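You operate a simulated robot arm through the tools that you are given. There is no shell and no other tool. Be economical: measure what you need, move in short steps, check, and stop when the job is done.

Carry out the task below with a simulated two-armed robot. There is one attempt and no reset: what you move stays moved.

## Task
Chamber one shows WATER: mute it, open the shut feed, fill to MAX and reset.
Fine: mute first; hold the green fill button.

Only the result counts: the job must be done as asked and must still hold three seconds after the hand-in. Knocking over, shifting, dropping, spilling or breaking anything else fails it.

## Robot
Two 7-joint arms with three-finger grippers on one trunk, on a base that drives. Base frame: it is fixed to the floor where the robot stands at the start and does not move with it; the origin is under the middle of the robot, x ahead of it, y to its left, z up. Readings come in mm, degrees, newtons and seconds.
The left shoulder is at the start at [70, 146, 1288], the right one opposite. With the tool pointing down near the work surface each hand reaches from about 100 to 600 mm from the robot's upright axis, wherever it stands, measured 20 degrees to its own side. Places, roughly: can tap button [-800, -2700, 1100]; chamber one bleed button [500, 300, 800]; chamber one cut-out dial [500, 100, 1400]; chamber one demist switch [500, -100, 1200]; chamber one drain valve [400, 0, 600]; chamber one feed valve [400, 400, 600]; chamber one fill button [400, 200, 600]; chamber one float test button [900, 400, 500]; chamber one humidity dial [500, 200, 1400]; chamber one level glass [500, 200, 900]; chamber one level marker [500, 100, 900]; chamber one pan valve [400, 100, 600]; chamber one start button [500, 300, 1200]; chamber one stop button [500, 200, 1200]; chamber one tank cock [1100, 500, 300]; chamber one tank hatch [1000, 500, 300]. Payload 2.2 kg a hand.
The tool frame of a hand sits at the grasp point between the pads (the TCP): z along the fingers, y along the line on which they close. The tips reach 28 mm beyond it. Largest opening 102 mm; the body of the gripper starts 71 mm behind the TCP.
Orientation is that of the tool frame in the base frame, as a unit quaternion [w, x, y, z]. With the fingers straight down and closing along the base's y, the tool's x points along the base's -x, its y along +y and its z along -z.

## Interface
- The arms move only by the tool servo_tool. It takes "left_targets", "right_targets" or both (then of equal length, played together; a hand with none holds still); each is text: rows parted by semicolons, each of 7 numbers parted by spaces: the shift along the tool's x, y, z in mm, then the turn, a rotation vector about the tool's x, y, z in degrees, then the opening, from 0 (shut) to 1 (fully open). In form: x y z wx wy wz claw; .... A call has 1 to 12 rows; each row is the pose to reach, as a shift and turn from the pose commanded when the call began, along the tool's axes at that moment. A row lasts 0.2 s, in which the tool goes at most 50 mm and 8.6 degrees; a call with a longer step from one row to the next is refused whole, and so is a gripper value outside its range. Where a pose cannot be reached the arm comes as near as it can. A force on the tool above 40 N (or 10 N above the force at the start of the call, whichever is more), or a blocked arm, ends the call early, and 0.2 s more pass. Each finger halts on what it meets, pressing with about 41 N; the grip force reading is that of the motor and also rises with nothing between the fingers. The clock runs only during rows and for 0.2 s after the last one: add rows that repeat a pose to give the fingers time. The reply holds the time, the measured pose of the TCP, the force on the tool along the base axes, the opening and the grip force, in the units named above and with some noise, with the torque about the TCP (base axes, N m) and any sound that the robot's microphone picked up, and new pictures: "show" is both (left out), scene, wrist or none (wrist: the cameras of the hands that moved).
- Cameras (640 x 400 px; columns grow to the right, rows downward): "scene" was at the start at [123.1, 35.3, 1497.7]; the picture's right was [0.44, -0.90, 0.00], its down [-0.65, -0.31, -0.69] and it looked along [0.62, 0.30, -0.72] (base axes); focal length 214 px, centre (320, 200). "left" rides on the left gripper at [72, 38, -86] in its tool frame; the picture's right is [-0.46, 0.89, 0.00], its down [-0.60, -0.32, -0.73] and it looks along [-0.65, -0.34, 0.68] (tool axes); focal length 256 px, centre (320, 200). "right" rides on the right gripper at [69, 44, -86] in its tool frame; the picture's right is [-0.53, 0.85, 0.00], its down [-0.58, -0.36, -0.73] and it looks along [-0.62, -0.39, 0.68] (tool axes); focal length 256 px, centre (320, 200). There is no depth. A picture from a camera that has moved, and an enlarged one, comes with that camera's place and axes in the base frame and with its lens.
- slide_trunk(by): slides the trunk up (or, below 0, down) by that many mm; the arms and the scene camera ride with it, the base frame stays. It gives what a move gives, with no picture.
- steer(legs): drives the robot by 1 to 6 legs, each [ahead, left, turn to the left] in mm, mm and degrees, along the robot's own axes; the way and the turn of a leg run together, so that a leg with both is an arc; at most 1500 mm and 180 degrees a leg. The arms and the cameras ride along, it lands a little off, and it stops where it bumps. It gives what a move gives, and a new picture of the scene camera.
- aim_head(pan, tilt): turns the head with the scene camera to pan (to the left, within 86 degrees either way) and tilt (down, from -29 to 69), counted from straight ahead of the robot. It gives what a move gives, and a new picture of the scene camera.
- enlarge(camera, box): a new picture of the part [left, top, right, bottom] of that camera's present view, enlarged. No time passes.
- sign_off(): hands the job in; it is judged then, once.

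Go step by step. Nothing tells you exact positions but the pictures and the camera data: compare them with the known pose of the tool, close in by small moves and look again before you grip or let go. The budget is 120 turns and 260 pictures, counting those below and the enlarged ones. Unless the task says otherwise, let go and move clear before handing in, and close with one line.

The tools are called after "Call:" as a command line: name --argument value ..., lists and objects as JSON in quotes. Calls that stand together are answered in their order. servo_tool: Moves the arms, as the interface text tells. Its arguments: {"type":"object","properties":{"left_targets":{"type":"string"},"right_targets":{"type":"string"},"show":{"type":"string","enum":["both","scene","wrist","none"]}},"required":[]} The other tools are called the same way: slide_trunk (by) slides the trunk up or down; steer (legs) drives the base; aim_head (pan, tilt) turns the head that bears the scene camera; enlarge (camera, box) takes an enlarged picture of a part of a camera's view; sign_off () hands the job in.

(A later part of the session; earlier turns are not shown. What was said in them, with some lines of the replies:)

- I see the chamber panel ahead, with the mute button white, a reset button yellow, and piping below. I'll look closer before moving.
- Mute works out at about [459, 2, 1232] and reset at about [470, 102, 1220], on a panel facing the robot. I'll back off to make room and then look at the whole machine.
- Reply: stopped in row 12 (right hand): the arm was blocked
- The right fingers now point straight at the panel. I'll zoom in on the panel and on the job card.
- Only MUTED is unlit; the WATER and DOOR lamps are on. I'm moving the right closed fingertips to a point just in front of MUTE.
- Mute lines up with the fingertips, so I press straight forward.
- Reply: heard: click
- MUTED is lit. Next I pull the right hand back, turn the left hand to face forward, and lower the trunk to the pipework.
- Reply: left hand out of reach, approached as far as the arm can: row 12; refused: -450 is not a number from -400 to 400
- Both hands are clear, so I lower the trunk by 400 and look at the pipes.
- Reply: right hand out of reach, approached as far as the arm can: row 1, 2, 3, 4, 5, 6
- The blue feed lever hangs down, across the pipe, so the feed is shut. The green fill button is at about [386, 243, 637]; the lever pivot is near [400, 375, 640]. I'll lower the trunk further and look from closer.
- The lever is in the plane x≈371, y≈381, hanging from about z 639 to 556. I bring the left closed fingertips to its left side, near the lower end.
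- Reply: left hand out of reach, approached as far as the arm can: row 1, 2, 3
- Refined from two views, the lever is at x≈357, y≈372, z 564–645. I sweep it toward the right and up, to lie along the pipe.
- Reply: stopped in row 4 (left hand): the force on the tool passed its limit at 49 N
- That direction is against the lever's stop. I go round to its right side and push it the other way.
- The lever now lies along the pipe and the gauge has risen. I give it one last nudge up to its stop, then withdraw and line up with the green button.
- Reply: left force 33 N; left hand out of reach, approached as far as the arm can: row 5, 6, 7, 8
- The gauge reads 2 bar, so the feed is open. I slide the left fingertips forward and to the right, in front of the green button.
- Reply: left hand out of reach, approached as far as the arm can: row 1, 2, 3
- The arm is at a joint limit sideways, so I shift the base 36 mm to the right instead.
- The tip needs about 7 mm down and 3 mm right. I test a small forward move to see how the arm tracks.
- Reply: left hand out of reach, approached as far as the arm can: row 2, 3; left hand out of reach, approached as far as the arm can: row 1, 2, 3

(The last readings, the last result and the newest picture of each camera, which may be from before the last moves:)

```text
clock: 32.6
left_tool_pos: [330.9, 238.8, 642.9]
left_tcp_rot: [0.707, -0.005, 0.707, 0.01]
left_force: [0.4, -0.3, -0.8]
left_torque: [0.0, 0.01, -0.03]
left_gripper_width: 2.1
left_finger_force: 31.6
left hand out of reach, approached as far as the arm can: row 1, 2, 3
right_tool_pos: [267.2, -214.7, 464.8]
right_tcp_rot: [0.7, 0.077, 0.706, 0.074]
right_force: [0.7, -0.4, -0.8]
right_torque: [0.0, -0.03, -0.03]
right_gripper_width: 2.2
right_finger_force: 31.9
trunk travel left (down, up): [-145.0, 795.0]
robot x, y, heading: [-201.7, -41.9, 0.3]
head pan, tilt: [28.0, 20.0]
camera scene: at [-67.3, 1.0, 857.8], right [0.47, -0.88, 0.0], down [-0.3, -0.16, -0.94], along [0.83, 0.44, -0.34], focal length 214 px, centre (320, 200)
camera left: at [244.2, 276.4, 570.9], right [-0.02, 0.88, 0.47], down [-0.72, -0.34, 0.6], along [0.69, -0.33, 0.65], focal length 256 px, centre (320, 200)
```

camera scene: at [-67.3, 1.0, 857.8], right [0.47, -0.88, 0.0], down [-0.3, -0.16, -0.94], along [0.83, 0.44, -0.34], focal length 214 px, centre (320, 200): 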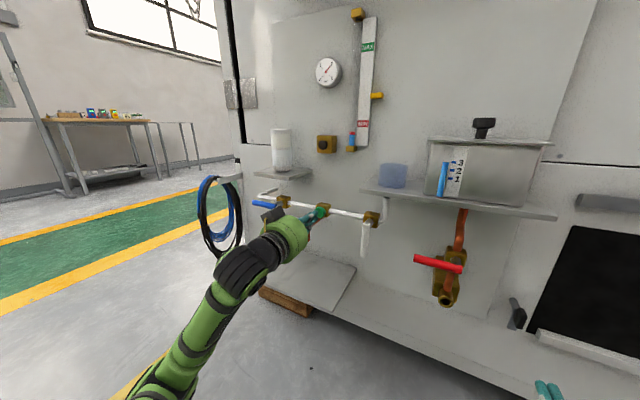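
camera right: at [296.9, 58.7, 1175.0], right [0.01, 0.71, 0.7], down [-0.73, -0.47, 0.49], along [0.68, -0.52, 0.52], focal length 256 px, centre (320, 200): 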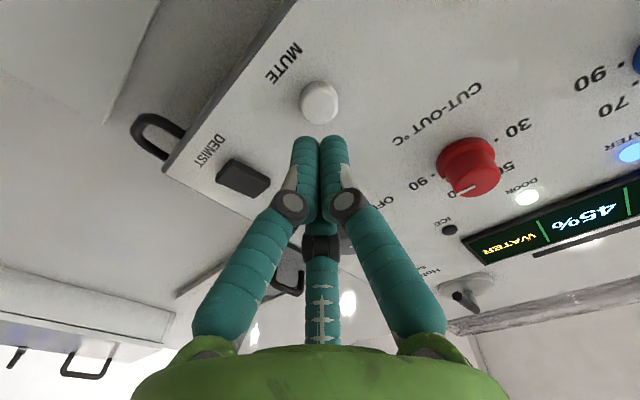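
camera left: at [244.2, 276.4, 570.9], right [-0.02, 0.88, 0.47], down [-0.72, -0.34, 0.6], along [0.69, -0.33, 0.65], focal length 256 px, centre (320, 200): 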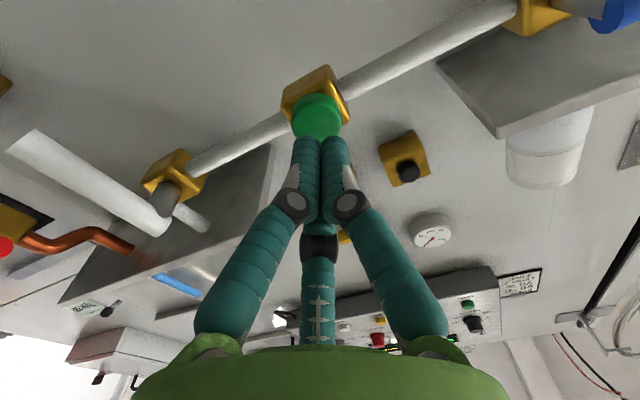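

The arm is too folded to track well. I back the base off by 130 and reach forward with a more extended arm.

Call:
steer --legs '[[-130, 0, 0]]'

Call:
servo_tool --left_targets "0 0 30 0 0 0 0; 0 0 60 0 0 0 0; 0 0 90 0 0 0 0; 0 0 110 0 0 0 0; 0 0 110 0 0 0 0" --show "wrist"

```text
clock: 33.9
left_tool_pos: [203.7, 240.2, 644.3]
left_tcp_rot: [0.707, -0.006, 0.707, 0.01]
left_force: [0.0, -0.3, -0.5]
left_torque: [0.0, 0.01, 0.05]
left_gripper_width: 2.2
left_finger_force: 30.9
right_tool_pos: [141.1, -213.9, 465.1]
right_tcp_rot: [0.7, 0.076, 0.706, 0.074]
right_force: [0.3, -0.1, 0.2]
right_torque: [0.0, 0.03, 0.0]
right_gripper_width: 2.2
right_finger_force: 31.4
trunk travel left (down, up): [-145.0, 795.0]
robot x, y, heading: [-327.0, -41.2, -0.3]
head pan, tilt: [28.0, 20.0]
camera scene: at [-194.5, 1.4, 857.8], right [0.47, -0.88, 0.0], down [-0.3, -0.16, -0.94], along [0.83, 0.44, -0.34], focal length 214 px, centre (320, 200)
```

scene: 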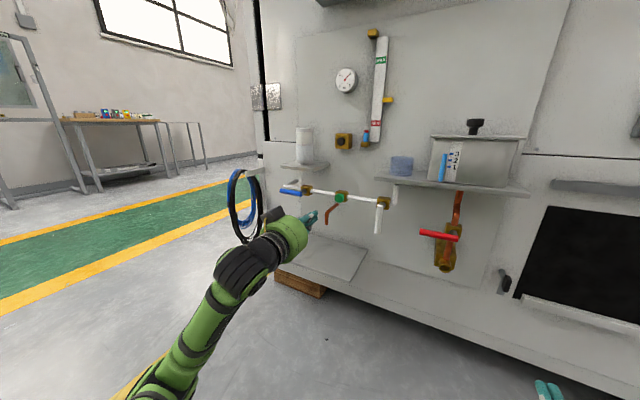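

```text
clock: 35.1
left_tool_pos: [279.8, 264.1, 620.0]
left_tcp_rot: [0.707, -0.006, 0.707, 0.005]
left_force: [-0.4, 0.2, -0.2]
left_torque: [-0.02, -0.02, 0.01]
left_gripper_width: 2.1
left_finger_force: 31.2
left hand out of reach, approached as far as the arm can: row 1, 2, 3, 4, 5
right_tool_pos: [140.5, -213.7, 466.2]
right_tcp_rot: [0.7, 0.076, 0.706, 0.075]
right_force: [0.2, 0.9, 0.8]
right_torque: [0.02, 0.0, -0.01]
right_gripper_width: 2.1
right_finger_force: 31.5
trunk travel left (down, up): [-145.0, 795.0]
robot x, y, heading: [-330.1, -46.9, -0.3]
head pan, tilt: [28.0, 20.0]
camera left: at [192.9, 299.7, 545.8], right [-0.02, 0.89, 0.46], down [-0.72, -0.33, 0.61], along [0.69, -0.33, 0.65], focal length 256 px, centre (320, 200)
```

left: 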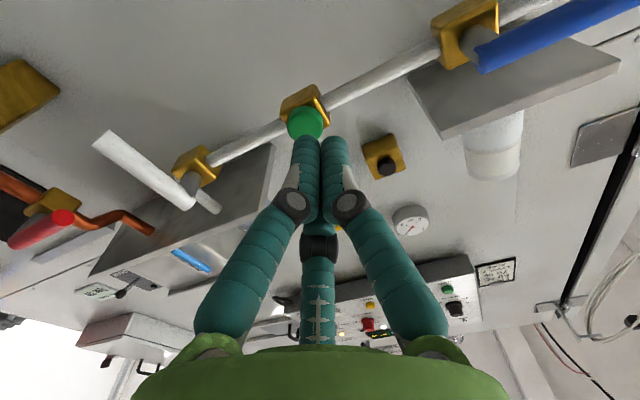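

The arm is near a wrist limit. I'll try rolling the left hand a bit, as the right one did by itself, while pulling back a little.

Call:
servo_tool --left_targets "0 0 -10 0 0 -8 0; 0 0 -20 0 0 -16 0; 0 0 -20 0 0 -24 0; 0 0 -20 0 0 -32 0; 0 0 -20 0 0 -32 0" --show "none"

```text
clock: 36.3
left_tool_pos: [260.1, 264.1, 618.8]
left_tcp_rot: [0.682, -0.201, 0.678, -0.185]
left_force: [1.1, 0.0, -0.7]
left_torque: [0.03, -0.02, 0.01]
left_gripper_width: 1.9
left_finger_force: 31.2
right_tool_pos: [141.0, -213.6, 466.3]
right_tcp_rot: [0.7, 0.075, 0.706, 0.075]
right_force: [0.5, -0.4, 0.5]
right_torque: [0.04, 0.03, -0.01]
right_gripper_width: 1.7
right_finger_force: 31.1
trunk travel left (down, up): [-145.0, 795.0]
robot x, y, heading: [-333.3, -38.6, -0.2]
head pan, tilt: [28.0, 20.0]
```

The roll was accepted. Now I move toward the spot in front of the button.

Call:
servo_tool --left_targets "-2 -15 10 0 0 0 0; -5 -30 20 0 0 0 0; -5 -30 30 0 0 0 0; -5 -30 30 0 0 0 0" --show "none"

```text
clock: 37.3
left_tool_pos: [285.3, 272.3, 608.8]
left_tcp_rot: [0.682, -0.2, 0.679, -0.185]
left_force: [-1.0, 0.7, 0.8]
left_torque: [-0.02, 0.05, 0.01]
left_gripper_width: 2.1
left_finger_force: 31.5
left hand out of reach, approached as far as the arm can: row 1, 2, 3, 4
right_tool_pos: [141.2, -213.5, 466.2]
right_tcp_rot: [0.7, 0.076, 0.707, 0.074]
right_force: [-0.2, -0.7, 0.1]
right_torque: [-0.01, -0.04, 0.0]
right_gripper_width: 2.3
right_finger_force: 31.7
trunk travel left (down, up): [-145.0, 795.0]
robot x, y, heading: [-326.1, -39.5, -0.2]
head pan, tilt: [28.0, 20.0]
```

Being too high relative to the shoulder seems to be the limit. I raise the trunk and lower the hand instead.

Call:
slide_trunk --by 150

Call:
servo_tool --left_targets "12 -10 0 0 0 8 0; 25 -20 0 0 0 16 0; 37 -30 0 0 0 24 0; 50 -40 0 0 0 32 0; 75 -65 0 0 0 32 0; 85 -80 0 0 0 32 0; 85 -80 0 0 0 32 0" --show "none"

```text
clock: 39.0
left_tool_pos: [284.5, 271.0, 758.6]
left_tcp_rot: [0.683, -0.2, 0.678, -0.185]
left_force: [-0.4, 0.1, 1.1]
left_torque: [0.02, 0.0, 0.02]
left_gripper_width: 2.1
left_finger_force: 30.6
right_tool_pos: [141.0, -213.4, 615.4]
right_tcp_rot: [0.7, 0.076, 0.706, 0.075]
right_force: [0.9, 0.3, -0.9]
right_torque: [0.01, 0.0, -0.01]
right_gripper_width: 2.2
right_finger_force: 31.1
trunk travel left (down, up): [-295.0, 645.0]
robot x, y, heading: [-327.9, -44.7, -0.2]
head pan, tilt: [28.0, 20.0]
```

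```text
clock: 40.6
left_tool_pos: [257.7, 273.2, 649.0]
left_tcp_rot: [0.706, -0.001, 0.708, 0.003]
left_force: [0.2, -0.7, 0.1]
left_torque: [0.03, -0.02, 0.01]
left_gripper_width: 1.9
left_finger_force: 30.9
left hand out of reach, approached as far as the arm can: row 1, 2, 3, 4, 5, 6, 7
right_tool_pos: [140.5, -214.5, 616.1]
right_tcp_rot: [0.7, 0.075, 0.706, 0.074]
right_force: [-0.1, 0.3, 0.4]
right_torque: [0.01, 0.02, 0.0]
right_gripper_width: 2.2
right_finger_force: 32.1
trunk travel left (down, up): [-295.0, 645.0]
robot x, y, heading: [-328.6, -47.2, 0.1]
head pan, tilt: [28.0, 20.0]
```

The limit is on sideways angle: the left hand must stay well out to its own side. I shift the base 100 mm further right so the target sits further to the left of the robot.

Call:
steer --legs '[[0, -105, 0]]'

Call:
servo_tool --left_targets "2 20 0 0 0 0 0; 5 40 0 0 0 0 0; 7 60 0 0 0 0 0; 9 75 20 0 0 0 0; 9 75 40 0 0 0 0; 9 75 50 0 0 0 0; 9 75 50 0 0 0 0"

```text
clock: 41.8
left_tool_pos: [255.6, 167.1, 648.0]
left_tcp_rot: [0.706, -0.001, 0.708, 0.003]
left_force: [0.1, -0.2, 0.4]
left_torque: [0.0, -0.02, 0.02]
left_gripper_width: 2.2
left_finger_force: 31.7
right_tool_pos: [141.3, -319.0, 615.5]
right_tcp_rot: [0.7, 0.077, 0.706, 0.074]
right_force: [-0.7, 0.7, -0.9]
right_torque: [-0.02, -0.01, 0.0]
right_gripper_width: 1.9
right_finger_force: 31.2
trunk travel left (down, up): [-295.0, 645.0]
robot x, y, heading: [-328.3, -150.4, -0.2]
head pan, tilt: [28.0, 20.0]
camera scene: at [-194.7, -104.7, 1007.8], right [0.47, -0.88, 0.0], down [-0.3, -0.16, -0.94], along [0.83, 0.44, -0.34], focal length 214 px, centre (320, 200)
```

scene: 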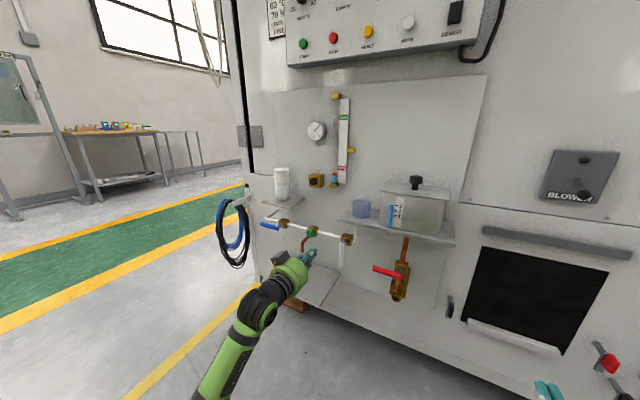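

```text
clock: 43.4
left_tool_pos: [306.7, 242.6, 640.5]
left_tcp_rot: [0.707, -0.001, 0.708, 0.002]
left_force: [-0.4, 0.4, -0.4]
left_torque: [-0.02, 0.01, 0.0]
left_gripper_width: 2.2
left_finger_force: 31.5
right_tool_pos: [140.8, -319.2, 617.4]
right_tcp_rot: [0.7, 0.076, 0.706, 0.074]
right_force: [0.4, 0.2, -0.4]
right_torque: [0.02, -0.01, 0.0]
right_gripper_width: 2.1
right_finger_force: 31.5
trunk travel left (down, up): [-295.0, 645.0]
robot x, y, heading: [-327.5, -146.9, 0.1]
head pan, tilt: [28.0, 20.0]
camera scene: at [-194.7, -104.4, 1007.8], right [0.47, -0.88, 0.0], down [-0.3, -0.16, -0.94], along [0.83, 0.44, -0.34], focal length 214 px, centre (320, 200)
camera left: at [219.5, 280.9, 567.5], right [0.0, 0.88, 0.47], down [-0.73, -0.32, 0.6], along [0.69, -0.34, 0.64], focal length 256 px, centre (320, 200)
```

scene: 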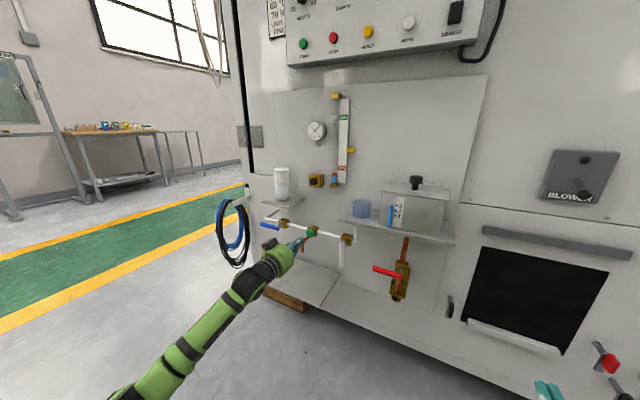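
left: 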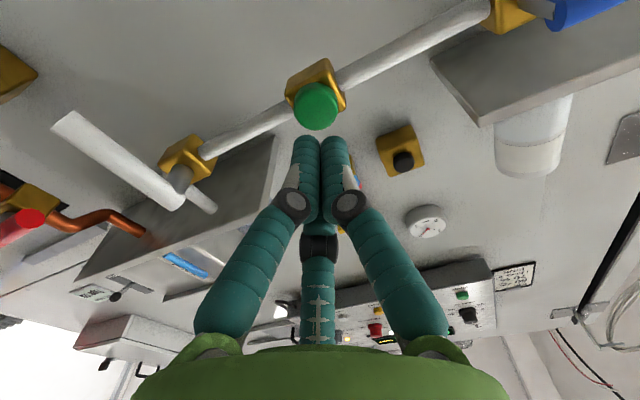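

The fingertips are exactly in front of the green button. I press gently and check the force and level.

Call:
servo_tool --left_targets "2 0 30 0 0 0 0; 2 0 46 0 0 0 0; 2 0 50 0 0 0 0; 2 0 54 0 0 0 0" --show "none"

Call:
enlarge --camera "scene" --box '[290, 80, 390, 260]'

```text
clock: 44.4
left_tool_pos: [358.6, 243.4, 637.1]
left_tcp_rot: [0.706, 0.0, 0.709, 0.003]
left_force: [-16.0, -0.8, -2.1]
left_torque: [0.05, 0.06, -0.05]
left_gripper_width: 6.1
left_finger_force: 30.8
right_tool_pos: [140.2, -319.0, 616.9]
right_tcp_rot: [0.7, 0.077, 0.706, 0.076]
right_force: [0.1, 0.9, 0.2]
right_torque: [-0.01, 0.02, 0.01]
right_gripper_width: 2.1
right_finger_force: 31.5
trunk travel left (down, up): [-295.0, 645.0]
robot x, y, heading: [-326.0, -151.8, -0.0]
head pan, tilt: [28.0, 20.0]
heard: click
```

```text
2.22 times, centred on (340, 170) of scene
camera zoom: at [-196.4, -104.2, 1007.9], right [0.47, -0.88, 0.0], down [-0.3, -0.16, -0.94], along [0.83, 0.44, -0.34], focal length 477 px, centre (276, 267)
```

zoom: 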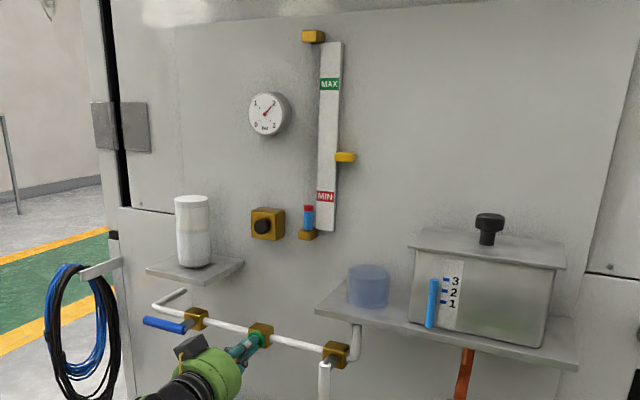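

There was a click and the button is in. I hold it for about 2 s and watch the level.

Call:
servo_tool --left_targets "0 0 0 0 0 0 0; 0 0 0 0 0 0 0; 0 0 0 0 0 0 0; 0 0 0 0 0 0 0; 0 0 0 0 0 0 0; 0 0 0 0 0 0 0; 0 0 0 0 0 0 0; 0 0 0 0 0 0 0; 0 0 0 0 0 0 0; 0 0 0 0 0 0 0" --show "none"

Call:
enlarge --camera "scene" --box '[290, 80, 390, 260]'

```text
clock: 46.6
left_tool_pos: [359.5, 242.7, 637.7]
left_tcp_rot: [0.706, -0.001, 0.708, 0.003]
left_force: [-20.0, 0.1, -7.2]
left_torque: [0.02, 0.11, -0.06]
left_gripper_width: 6.0
left_finger_force: 31.7
right_tool_pos: [139.2, -319.7, 616.8]
right_tcp_rot: [0.7, 0.077, 0.706, 0.074]
right_force: [-0.8, 0.1, -0.7]
right_torque: [0.0, -0.01, 0.02]
right_gripper_width: 2.1
right_finger_force: 31.6
trunk travel left (down, up): [-295.0, 645.0]
robot x, y, heading: [-325.8, -149.6, -0.1]
head pan, tilt: [28.0, 20.0]
```

```text
2.22 times, centred on (340, 170) of scene
camera zoom: at [-195.8, -103.8, 1007.9], right [0.47, -0.88, 0.0], down [-0.3, -0.16, -0.94], along [0.83, 0.44, -0.34], focal length 477 px, centre (276, 267)
```

zoom: 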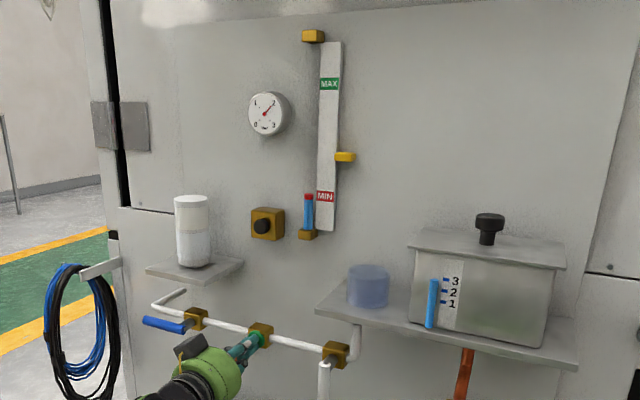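

The level is rising at about 5 px/s in this zoom, with roughly 20 s still to go. I keep holding.

Call:
servo_tool --left_targets "0 0 0 0 0 0 0; 0 0 0 0 0 0 0; 0 0 0 0 0 0 0; 0 0 0 0 0 0 0; 0 0 0 0 0 0 0; 0 0 0 0 0 0 0; 0 0 0 0 0 0 0; 0 0 0 0 0 0 0; 0 0 0 0 0 0 0; 0 0 0 0 0 0 0; 0 0 0 0 0 0 0; 0 0 0 0 0 0 0" --show "none"

Call:
servo_tool --left_targets "0 0 0 0 0 0 0; 0 0 0 0 0 0 0; 0 0 0 0 0 0 0; 0 0 0 0 0 0 0; 0 0 0 0 0 0 0; 0 0 0 0 0 0 0; 0 0 0 0 0 0 0; 0 0 0 0 0 0 0; 0 0 0 0 0 0 0; 0 0 0 0 0 0 0; 0 0 0 0 0 0 0; 0 0 0 0 0 0 0" --show "none"

Call:
servo_tool --left_targets "0 0 0 0 0 0 0; 0 0 0 0 0 0 0; 0 0 0 0 0 0 0; 0 0 0 0 0 0 0; 0 0 0 0 0 0 0; 0 0 0 0 0 0 0; 0 0 0 0 0 0 0; 0 0 0 0 0 0 0; 0 0 0 0 0 0 0; 0 0 0 0 0 0 0; 0 0 0 0 0 0 0; 0 0 0 0 0 0 0" --show "none"

Call:
enlarge --camera "scene" --box '[290, 80, 390, 260]'

```text
clock: 49.2
left_tool_pos: [361.0, 242.1, 638.2]
left_tcp_rot: [0.706, -0.001, 0.708, 0.003]
left_force: [-19.0, 0.1, -6.3]
left_torque: [0.04, 0.11, -0.1]
left_gripper_width: 6.0
left_finger_force: 31.4
right_tool_pos: [138.9, -320.1, 616.0]
right_tcp_rot: [0.7, 0.077, 0.706, 0.074]
right_force: [-0.7, -0.2, 0.2]
right_torque: [0.01, 0.0, 0.01]
right_gripper_width: 2.1
right_finger_force: 31.3
trunk travel left (down, up): [-295.0, 645.0]
robot x, y, heading: [-330.3, -147.5, -0.2]
head pan, tilt: [28.0, 20.0]
```

```text
clock: 51.8
left_tool_pos: [360.5, 242.5, 637.9]
left_tcp_rot: [0.706, -0.001, 0.708, 0.003]
left_force: [-18.9, 1.2, -4.8]
left_torque: [0.02, 0.09, -0.03]
left_gripper_width: 6.1
left_finger_force: 31.2
right_tool_pos: [139.4, -321.1, 615.7]
right_tcp_rot: [0.701, 0.075, 0.706, 0.073]
right_force: [0.7, 0.4, 0.3]
right_torque: [0.01, 0.0, 0.01]
right_gripper_width: 2.2
right_finger_force: 31.0
trunk travel left (down, up): [-295.0, 645.0]
robot x, y, heading: [-326.4, -146.3, 0.1]
head pan, tilt: [28.0, 20.0]
```

```text
clock: 54.4
left_tool_pos: [359.6, 243.0, 637.9]
left_tcp_rot: [0.706, -0.001, 0.708, 0.004]
left_force: [-18.5, 1.2, -4.5]
left_torque: [0.0, 0.08, -0.08]
left_gripper_width: 5.9
left_finger_force: 31.1
right_tool_pos: [140.8, -321.5, 617.1]
right_tcp_rot: [0.701, 0.076, 0.706, 0.074]
right_force: [0.0, -0.3, -0.4]
right_torque: [-0.01, 0.02, -0.03]
right_gripper_width: 2.1
right_finger_force: 31.3
trunk travel left (down, up): [-295.0, 645.0]
robot x, y, heading: [-330.2, -150.6, -0.1]
head pan, tilt: [28.0, 20.0]
```

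```text
2.22 times, centred on (340, 170) of scene
camera zoom: at [-196.2, -104.0, 1008.0], right [0.47, -0.88, 0.0], down [-0.3, -0.16, -0.94], along [0.83, 0.44, -0.34], focal length 477 px, centre (276, 267)
```

zoom: 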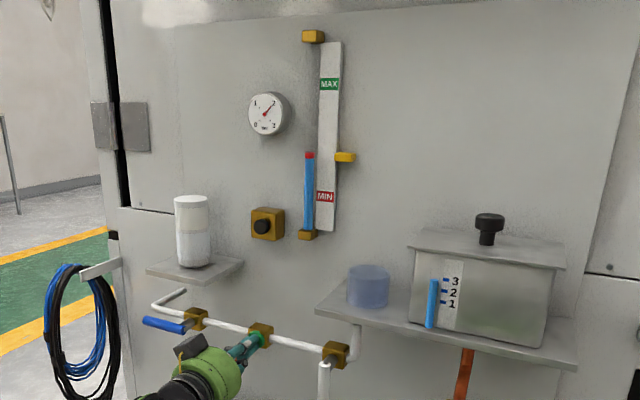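

The level is halfway at 5.25 px/s, so about 13 s remain. I hold for 10.4 s and then check.

Call:
servo_tool --left_targets "0 0 0 0 0 0 0; 0 0 0 0 0 0 0; 0 0 0 0 0 0 0; 0 0 0 0 0 0 0; 0 0 0 0 0 0 0; 0 0 0 0 0 0 0; 0 0 0 0 0 0 0; 0 0 0 0 0 0 0; 0 0 0 0 0 0 0; 0 0 0 0 0 0 0; 0 0 0 0 0 0 0; 0 0 0 0 0 0 0" --show "none"

Call:
servo_tool --left_targets "0 0 0 0 0 0 0; 0 0 0 0 0 0 0; 0 0 0 0 0 0 0; 0 0 0 0 0 0 0; 0 0 0 0 0 0 0; 0 0 0 0 0 0 0; 0 0 0 0 0 0 0; 0 0 0 0 0 0 0; 0 0 0 0 0 0 0; 0 0 0 0 0 0 0; 0 0 0 0 0 0 0; 0 0 0 0 0 0 0" --show "none"

Call:
servo_tool --left_targets "0 0 0 0 0 0 0; 0 0 0 0 0 0 0; 0 0 0 0 0 0 0; 0 0 0 0 0 0 0; 0 0 0 0 0 0 0; 0 0 0 0 0 0 0; 0 0 0 0 0 0 0; 0 0 0 0 0 0 0; 0 0 0 0 0 0 0; 0 0 0 0 0 0 0; 0 0 0 0 0 0 0; 0 0 0 0 0 0 0" --show "none"

Call:
servo_tool --left_targets "0 0 0 0 0 0 0; 0 0 0 0 0 0 0; 0 0 0 0 0 0 0; 0 0 0 0 0 0 0; 0 0 0 0 0 0 0; 0 0 0 0 0 0 0; 0 0 0 0 0 0 0; 0 0 0 0 0 0 0; 0 0 0 0 0 0 0; 0 0 0 0 0 0 0; 0 0 0 0 0 0 0; 0 0 0 0 0 0 0" --show "none"

Call:
enlarge --camera "scene" --box '[300, 80, 380, 190]'

```text
clock: 57.0
left_tool_pos: [360.3, 243.4, 637.3]
left_tcp_rot: [0.707, 0.0, 0.708, 0.002]
left_force: [-17.5, 1.4, -3.3]
left_torque: [0.04, 0.04, -0.08]
left_gripper_width: 6.0
left_finger_force: 30.9
right_tool_pos: [139.7, -320.3, 616.8]
right_tcp_rot: [0.7, 0.077, 0.706, 0.074]
right_force: [0.8, 0.3, 0.5]
right_torque: [0.02, -0.02, 0.0]
right_gripper_width: 2.0
right_finger_force: 31.7
trunk travel left (down, up): [-295.0, 645.0]
robot x, y, heading: [-329.5, -148.7, -0.2]
head pan, tilt: [28.0, 20.0]
```

```text
clock: 59.6
left_tool_pos: [359.7, 242.9, 637.7]
left_tcp_rot: [0.706, -0.001, 0.708, 0.004]
left_force: [-17.8, 0.8, -2.0]
left_torque: [0.04, 0.07, -0.03]
left_gripper_width: 6.2
left_finger_force: 31.2
right_tool_pos: [139.7, -320.0, 616.1]
right_tcp_rot: [0.701, 0.076, 0.706, 0.075]
right_force: [-0.1, -0.3, 0.0]
right_torque: [-0.03, 0.0, -0.05]
right_gripper_width: 2.2
right_finger_force: 31.2
trunk travel left (down, up): [-295.0, 645.0]
robot x, y, heading: [-328.4, -150.8, -0.2]
head pan, tilt: [28.0, 20.0]
```

```text
clock: 62.2
left_tool_pos: [359.0, 242.4, 638.8]
left_tcp_rot: [0.706, -0.001, 0.708, 0.003]
left_force: [-17.2, 1.8, -2.4]
left_torque: [0.0, 0.01, -0.12]
left_gripper_width: 6.1
left_finger_force: 31.2
right_tool_pos: [139.7, -319.7, 616.8]
right_tcp_rot: [0.7, 0.078, 0.706, 0.075]
right_force: [0.1, 0.0, 0.1]
right_torque: [-0.01, 0.0, -0.03]
right_gripper_width: 2.0
right_finger_force: 30.9
trunk travel left (down, up): [-295.0, 645.0]
robot x, y, heading: [-329.3, -149.3, -0.2]
head pan, tilt: [28.0, 20.0]
```

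```text
clock: 64.8
left_tool_pos: [358.4, 242.1, 638.8]
left_tcp_rot: [0.707, 0.0, 0.708, 0.002]
left_force: [-17.6, 1.0, -1.6]
left_torque: [0.0, 0.06, -0.07]
left_gripper_width: 6.1
left_finger_force: 31.6
right_tool_pos: [139.8, -319.6, 616.5]
right_tcp_rot: [0.701, 0.076, 0.706, 0.075]
right_force: [0.5, 0.1, 0.0]
right_torque: [0.01, -0.01, -0.03]
right_gripper_width: 2.2
right_finger_force: 31.6
trunk travel left (down, up): [-295.0, 645.0]
robot x, y, heading: [-328.9, -146.4, 0.0]
head pan, tilt: [28.0, 20.0]
```

```text
3.64 times, centred on (340, 135) of scene
camera zoom: at [-196.4, -104.2, 1008.0], right [0.47, -0.88, 0.0], down [-0.3, -0.16, -0.94], along [0.83, 0.44, -0.34], focal length 780 px, centre (247, 436)
```

zoom: 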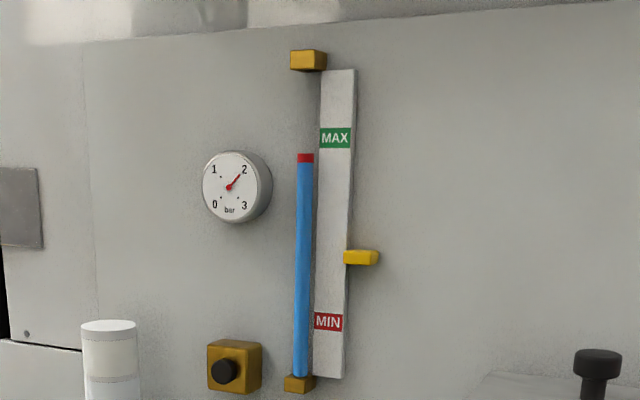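

Red is now at 158 and the MAX centre is at 138, which is about 2.2 s more. I hold for 2 s and then release.

Call:
servo_tool --left_targets "0 0 0 0 0 0 0; 0 0 0 0 0 0 0; 0 0 0 0 0 0 0; 0 0 0 0 0 0 0; 0 0 0 0 0 0 0; 0 0 0 0 0 0 0; 0 0 0 0 0 0 0; 0 0 0 0 0 0 0; 0 0 0 0 0 0 0; 0 0 0 0 0 0 0; 0 0 -20 0 0 0 0; 0 0 -35 0 0 0 0" --show "none"

Call:
enlarge --camera "scene" --box '[300, 80, 380, 190]'

```text
clock: 67.4
left_tool_pos: [324.8, 241.1, 638.0]
left_tcp_rot: [0.706, -0.002, 0.708, 0.004]
left_force: [0.2, -0.2, -0.5]
left_torque: [-0.01, 0.0, 0.01]
left_gripper_width: 2.1
left_finger_force: 31.6
right_tool_pos: [139.6, -319.9, 615.9]
right_tcp_rot: [0.7, 0.076, 0.706, 0.074]
right_force: [-0.6, -0.6, -0.2]
right_torque: [-0.02, -0.01, 0.0]
right_gripper_width: 2.0
right_finger_force: 31.5
trunk travel left (down, up): [-295.0, 645.0]
robot x, y, heading: [-328.6, -147.4, 0.1]
head pan, tilt: [28.0, 20.0]
```

```text
3.64 times, centred on (340, 135) of scene
camera zoom: at [-194.6, -104.5, 1007.8], right [0.47, -0.88, 0.0], down [-0.3, -0.16, -0.94], along [0.83, 0.44, -0.34], focal length 780 px, centre (247, 436)
```

zoom: 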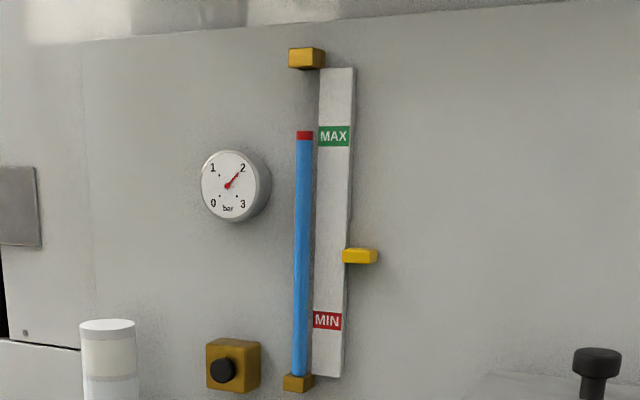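

The level sits right at MAX. Next I back off, shift right, raise the trunk and press RESET with the same left-hand pose.

Call:
steer --legs '[[-150, 0, 0], [0, -139, 0]]'

Call:
slide_trunk --by 400

Call:
slide_trunk --by 180

Call:
enlarge --camera "scene" --box '[160, 50, 480, 350]'

Call:
enlarge --camera "left" --box '[0, 0, 640, 400]'

```text
clock: 69.7
left_tool_pos: [177.0, 103.1, 638.9]
left_tcp_rot: [0.706, -0.002, 0.708, 0.003]
left_force: [-0.3, 0.2, 0.4]
left_torque: [0.0, 0.0, 0.01]
left_gripper_width: 1.9
left_finger_force: 31.5
right_tool_pos: [-9.3, -458.6, 615.6]
right_tcp_rot: [0.7, 0.077, 0.706, 0.073]
right_force: [0.4, -1.1, -0.9]
right_torque: [0.0, 0.0, 0.03]
right_gripper_width: 2.0
right_finger_force: 31.5
trunk travel left (down, up): [-295.0, 645.0]
robot x, y, heading: [-472.9, -288.3, -0.3]
head pan, tilt: [28.0, 20.0]
camera scene: at [-343.4, -243.2, 1007.8], right [0.47, -0.88, 0.0], down [-0.3, -0.16, -0.94], along [0.83, 0.44, -0.34], focal length 214 px, centre (320, 200)
```

scene: 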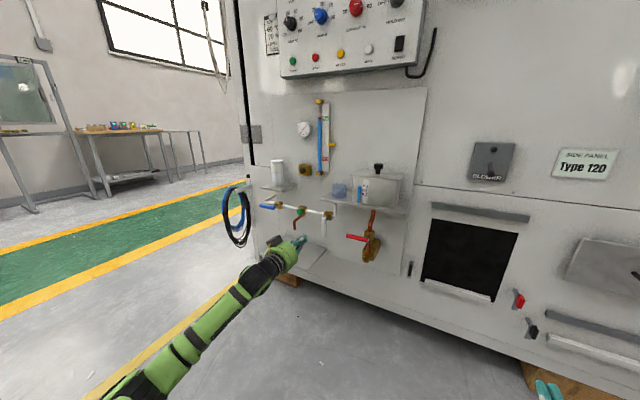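

```text
clock: 73.5
left_tool_pos: [177.1, 103.8, 1038.7]
left_tcp_rot: [0.706, 0.0, 0.708, 0.002]
left_force: [0.4, 0.1, 0.3]
left_torque: [0.01, -0.02, 0.01]
left_gripper_width: 2.1
left_finger_force: 32.2
right_tool_pos: [-8.4, -458.4, 1016.0]
right_tcp_rot: [0.7, 0.077, 0.706, 0.074]
right_force: [-0.9, -0.3, 0.0]
right_torque: [0.0, -0.01, -0.04]
right_gripper_width: 1.8
right_finger_force: 31.6
trunk travel left (down, up): [-695.0, 245.0]
robot x, y, heading: [-477.7, -286.3, -0.3]
head pan, tilt: [28.0, 20.0]
```

```text
clock: 75.5
left_tool_pos: [176.4, 102.6, 1218.1]
left_tcp_rot: [0.706, -0.001, 0.708, 0.002]
left_force: [-1.3, 0.2, -0.1]
left_torque: [-0.03, -0.03, -0.01]
left_gripper_width: 2.2
left_finger_force: 31.1
right_tool_pos: [-8.1, -457.4, 1196.6]
right_tcp_rot: [0.7, 0.076, 0.706, 0.073]
right_force: [-0.6, 0.4, 0.4]
right_torque: [0.01, 0.01, -0.02]
right_gripper_width: 1.9
right_finger_force: 30.8
trunk travel left (down, up): [-875.0, 65.0]
robot x, y, heading: [-476.4, -285.5, 0.0]
head pan, tilt: [28.0, 20.0]
```

```text
1.33 times, centred on (320, 200) of scene
camera zoom: at [-343.3, -242.9, 1587.8], right [0.47, -0.88, 0.0], down [-0.3, -0.16, -0.94], along [0.83, 0.44, -0.34], focal length 286 px, centre (320, 200)
```

zoom: 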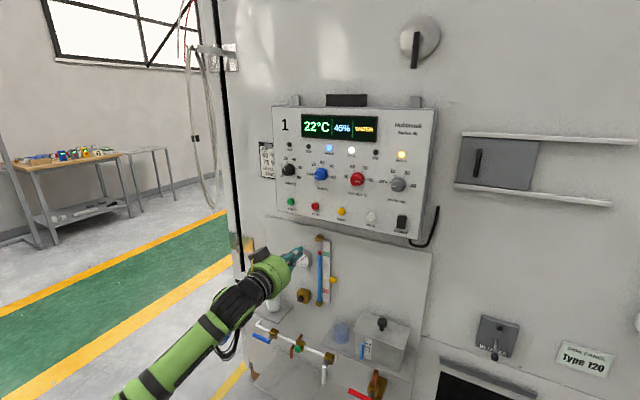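

```text
1.00 times, centred on (320, 200) of left (not enlarged: the box is as wide or as high as the picture)
camera zoom: at [90.5, 140.8, 1146.1], right [0.0, 0.88, 0.47], down [-0.73, -0.32, 0.61], along [0.69, -0.34, 0.64], focal length 256 px, centre (320, 200)
```

zoom: 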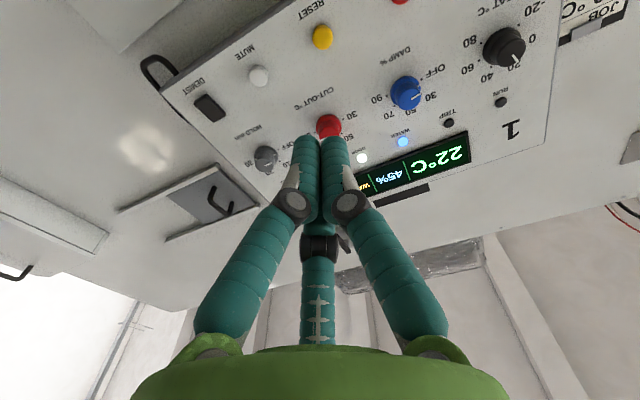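

Reset works out at about [462, 101, 1230]. I drive forward 195 and look again from close up.

Call:
steer --legs '[[195, 0, 0]]'

Call:
servo_tool --left_targets "-6 0 0 0 0 0 0; -12 -1 0 0 0 0 0; -12 -1 0 0 0 0 0"

```text
clock: 77.1
left_tool_pos: [368.2, 103.6, 1219.5]
left_tcp_rot: [0.707, -0.002, 0.707, 0.003]
left_force: [-0.3, 0.1, 0.4]
left_torque: [-0.01, 0.01, -0.02]
left_gripper_width: 2.2
left_finger_force: 31.6
right_tool_pos: [184.7, -458.1, 1196.9]
right_tcp_rot: [0.701, 0.076, 0.705, 0.074]
right_force: [-0.4, 0.7, 0.3]
right_torque: [-0.01, 0.02, 0.02]
right_gripper_width: 1.9
right_finger_force: 31.3
trunk travel left (down, up): [-875.0, 65.0]
robot x, y, heading: [-278.4, -287.2, -0.1]
head pan, tilt: [28.0, 20.0]
camera scene: at [-152.2, -243.5, 1588.2], right [0.47, -0.88, 0.0], down [-0.3, -0.16, -0.94], along [0.83, 0.44, -0.34], focal length 214 px, centre (320, 200)
```

scene: 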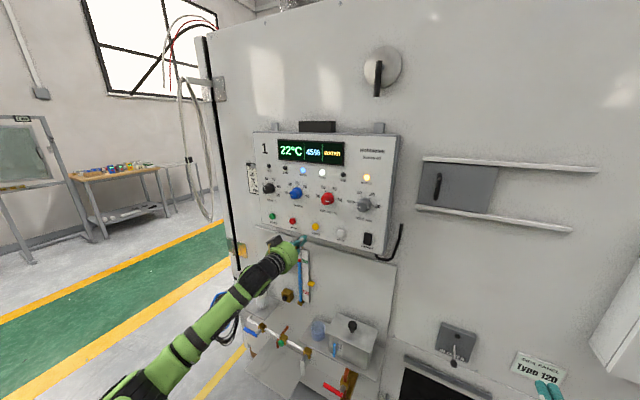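

```text
clock: 77.9
left_tool_pos: [370.7, 102.0, 1228.5]
left_tcp_rot: [0.706, 0.0, 0.709, 0.003]
left_force: [0.0, -0.4, -0.8]
left_torque: [0.02, -0.02, 0.02]
left_gripper_width: 1.9
left_finger_force: 31.2
right_tool_pos: [186.5, -459.1, 1195.1]
right_tcp_rot: [0.7, 0.075, 0.707, 0.074]
right_force: [0.6, -0.5, -0.8]
right_torque: [-0.02, 0.01, -0.02]
right_gripper_width: 2.2
right_finger_force: 31.9
trunk travel left (down, up): [-875.0, 65.0]
robot x, y, heading: [-281.8, -288.6, -0.2]
head pan, tilt: [28.0, 20.0]
camera scene: at [-147.5, -243.3, 1587.7], right [0.47, -0.88, 0.0], down [-0.3, -0.16, -0.94], along [0.83, 0.44, -0.34], focal length 214 px, centre (320, 200)
camera left: at [285.5, 140.2, 1157.9], right [0.0, 0.88, 0.47], down [-0.73, -0.32, 0.61], along [0.69, -0.34, 0.64], focal length 256 px, centre (320, 200)
```

scene: 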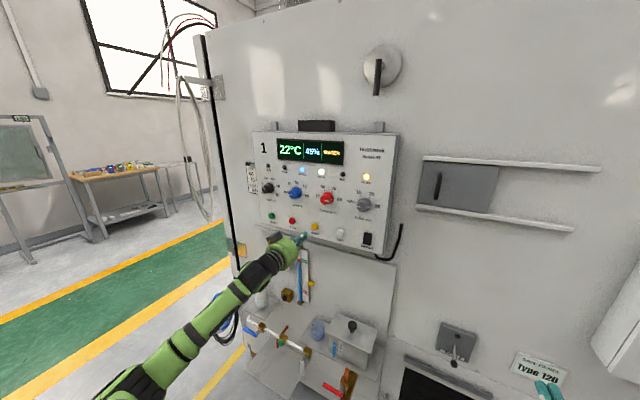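
left: 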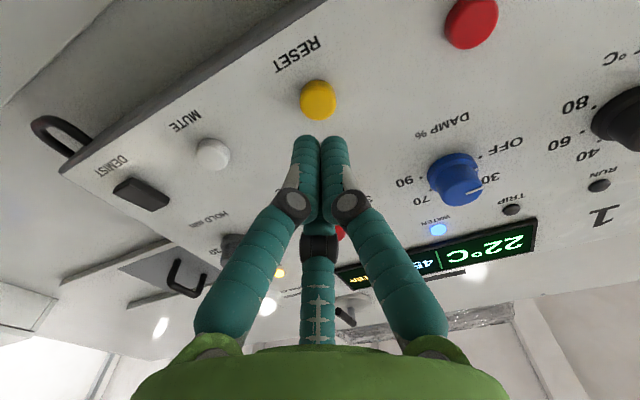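

The fingertips are aligned with RESET, so I press it and retract.

Call:
servo_tool --left_targets "0 0 30 0 0 0 0; 0 0 50 0 0 0 0; 0 0 58 0 0 0 0; 0 0 63 0 0 0 0; 0 0 67 0 0 0 0; 0 0 70 0 0 0 0; 0 0 70 0 0 0 0; 0 0 30 0 0 0 0; 0 0 0 0 0 0 0" --show "none"

Call:
enlarge --camera "scene" --box '[230, 120, 410, 300]'

```text
clock: 79.9
left_tool_pos: [365.7, 104.7, 1233.3]
left_tcp_rot: [0.707, -0.001, 0.707, 0.003]
left_force: [-0.2, -0.1, -0.3]
left_torque: [0.03, 0.02, 0.02]
left_gripper_width: 2.1
left_finger_force: 31.6
right_tool_pos: [183.1, -457.7, 1197.5]
right_tcp_rot: [0.701, 0.076, 0.705, 0.075]
right_force: [-0.8, 0.0, -0.3]
right_torque: [-0.04, 0.01, 0.01]
right_gripper_width: 2.1
right_finger_force: 31.4
trunk travel left (down, up): [-875.0, 65.0]
robot x, y, heading: [-281.2, -287.9, -0.1]
head pan, tilt: [28.0, 20.0]
heard: click
```

```text
2.22 times, centred on (320, 210) of scene
camera zoom: at [-152.6, -242.7, 1588.2], right [0.47, -0.88, 0.0], down [-0.3, -0.16, -0.94], along [0.83, 0.44, -0.34], focal length 477 px, centre (320, 178)
```

zoom: 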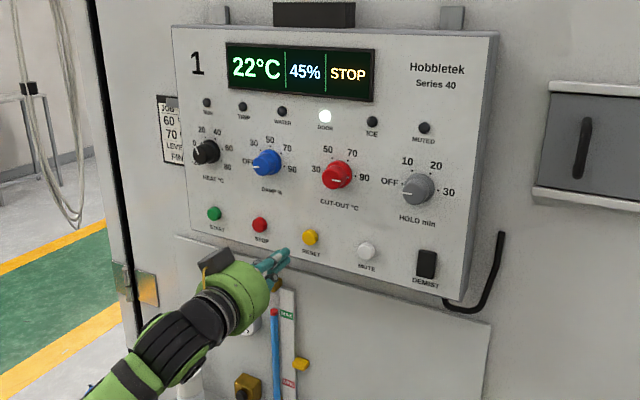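

WATER is cleared, the display shows STOP and the alarm lamps are out. I back clear and check the level and lever once more.

Call:
steer --legs '[[-200, 0, 0]]'

Call:
aim_head --pan 28 --tilt 35

Call:
enlarge --camera "scene" --box '[240, 100, 400, 280]'

```text
clock: 81.5
left_tool_pos: [174.7, 105.8, 1229.7]
left_tcp_rot: [0.705, -0.001, 0.709, 0.002]
left_force: [0.5, 0.7, 0.4]
left_torque: [-0.01, 0.02, 0.01]
left_gripper_width: 2.2
left_finger_force: 31.0
right_tool_pos: [-7.5, -457.8, 1193.9]
right_tcp_rot: [0.699, 0.076, 0.707, 0.073]
right_force: [-0.1, 0.2, -0.5]
right_torque: [0.01, -0.04, -0.01]
right_gripper_width: 2.3
right_finger_force: 31.2
trunk travel left (down, up): [-875.0, 65.0]
robot x, y, heading: [-479.2, -290.4, -0.3]
head pan, tilt: [28.0, 20.0]
camera scene: at [-342.3, -242.8, 1587.5], right [0.47, -0.88, 0.0], down [-0.3, -0.16, -0.94], along [0.83, 0.44, -0.34], focal length 214 px, centre (320, 200)
```

scene: 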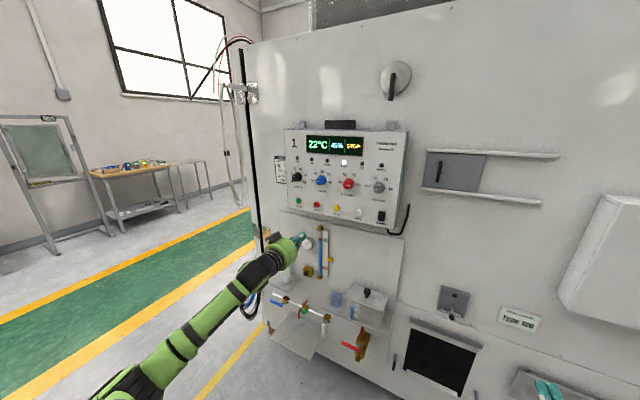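

```text
clock: 82.3
left_tool_pos: [171.7, 105.5, 1232.1]
left_tcp_rot: [0.707, -0.002, 0.708, 0.003]
left_force: [0.1, 0.8, 0.0]
left_torque: [0.02, 0.01, 0.03]
left_gripper_width: 2.0
left_finger_force: 31.0
right_tool_pos: [-11.2, -457.5, 1196.7]
right_tcp_rot: [0.7, 0.076, 0.706, 0.074]
right_force: [0.0, -0.1, 0.6]
right_torque: [0.0, 0.03, -0.03]
right_gripper_width: 1.8
right_finger_force: 31.7
trunk travel left (down, up): [-875.0, 65.0]
robot x, y, heading: [-480.9, -286.5, -0.2]
head pan, tilt: [28.0, 35.0]
camera scene: at [-351.4, -245.3, 1564.2], right [0.47, -0.88, 0.0], down [-0.51, -0.27, -0.82], along [0.72, 0.38, -0.57], focal length 214 px, centre (320, 200)
```

scene: 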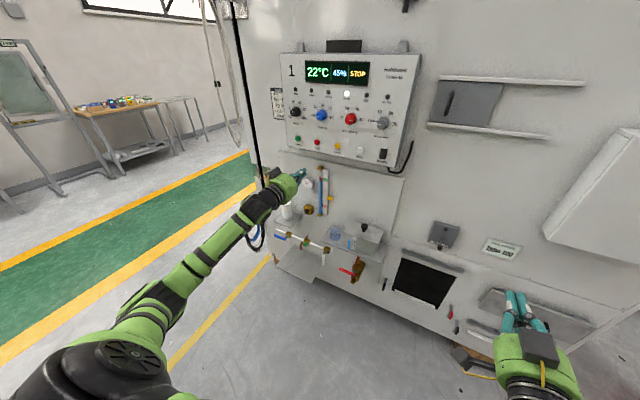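

```text
2.22 times, centred on (320, 190) of scene
camera zoom: at [-351.4, -245.3, 1564.2], right [0.47, -0.88, 0.0], down [-0.51, -0.27, -0.82], along [0.72, 0.38, -0.57], focal length 477 px, centre (320, 222)
```

zoom: 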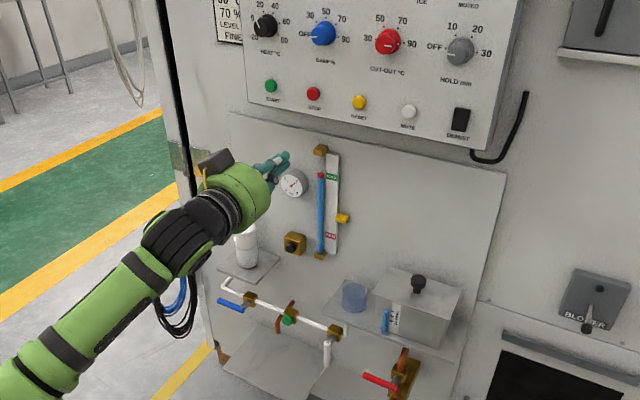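

The level stays at MAX, the feed lever is along the pipe and the alarm is cleared, with both hands clear. I'm handing in.

Call:
sign_off

```text
The job is handed in.
```

Chamber one's WATER alarm was muted first, then the feed was opened, the level filled to MAX and the alarm reset; the display now reads STOP, and the DOOR lamp, lit from the start, is still on.
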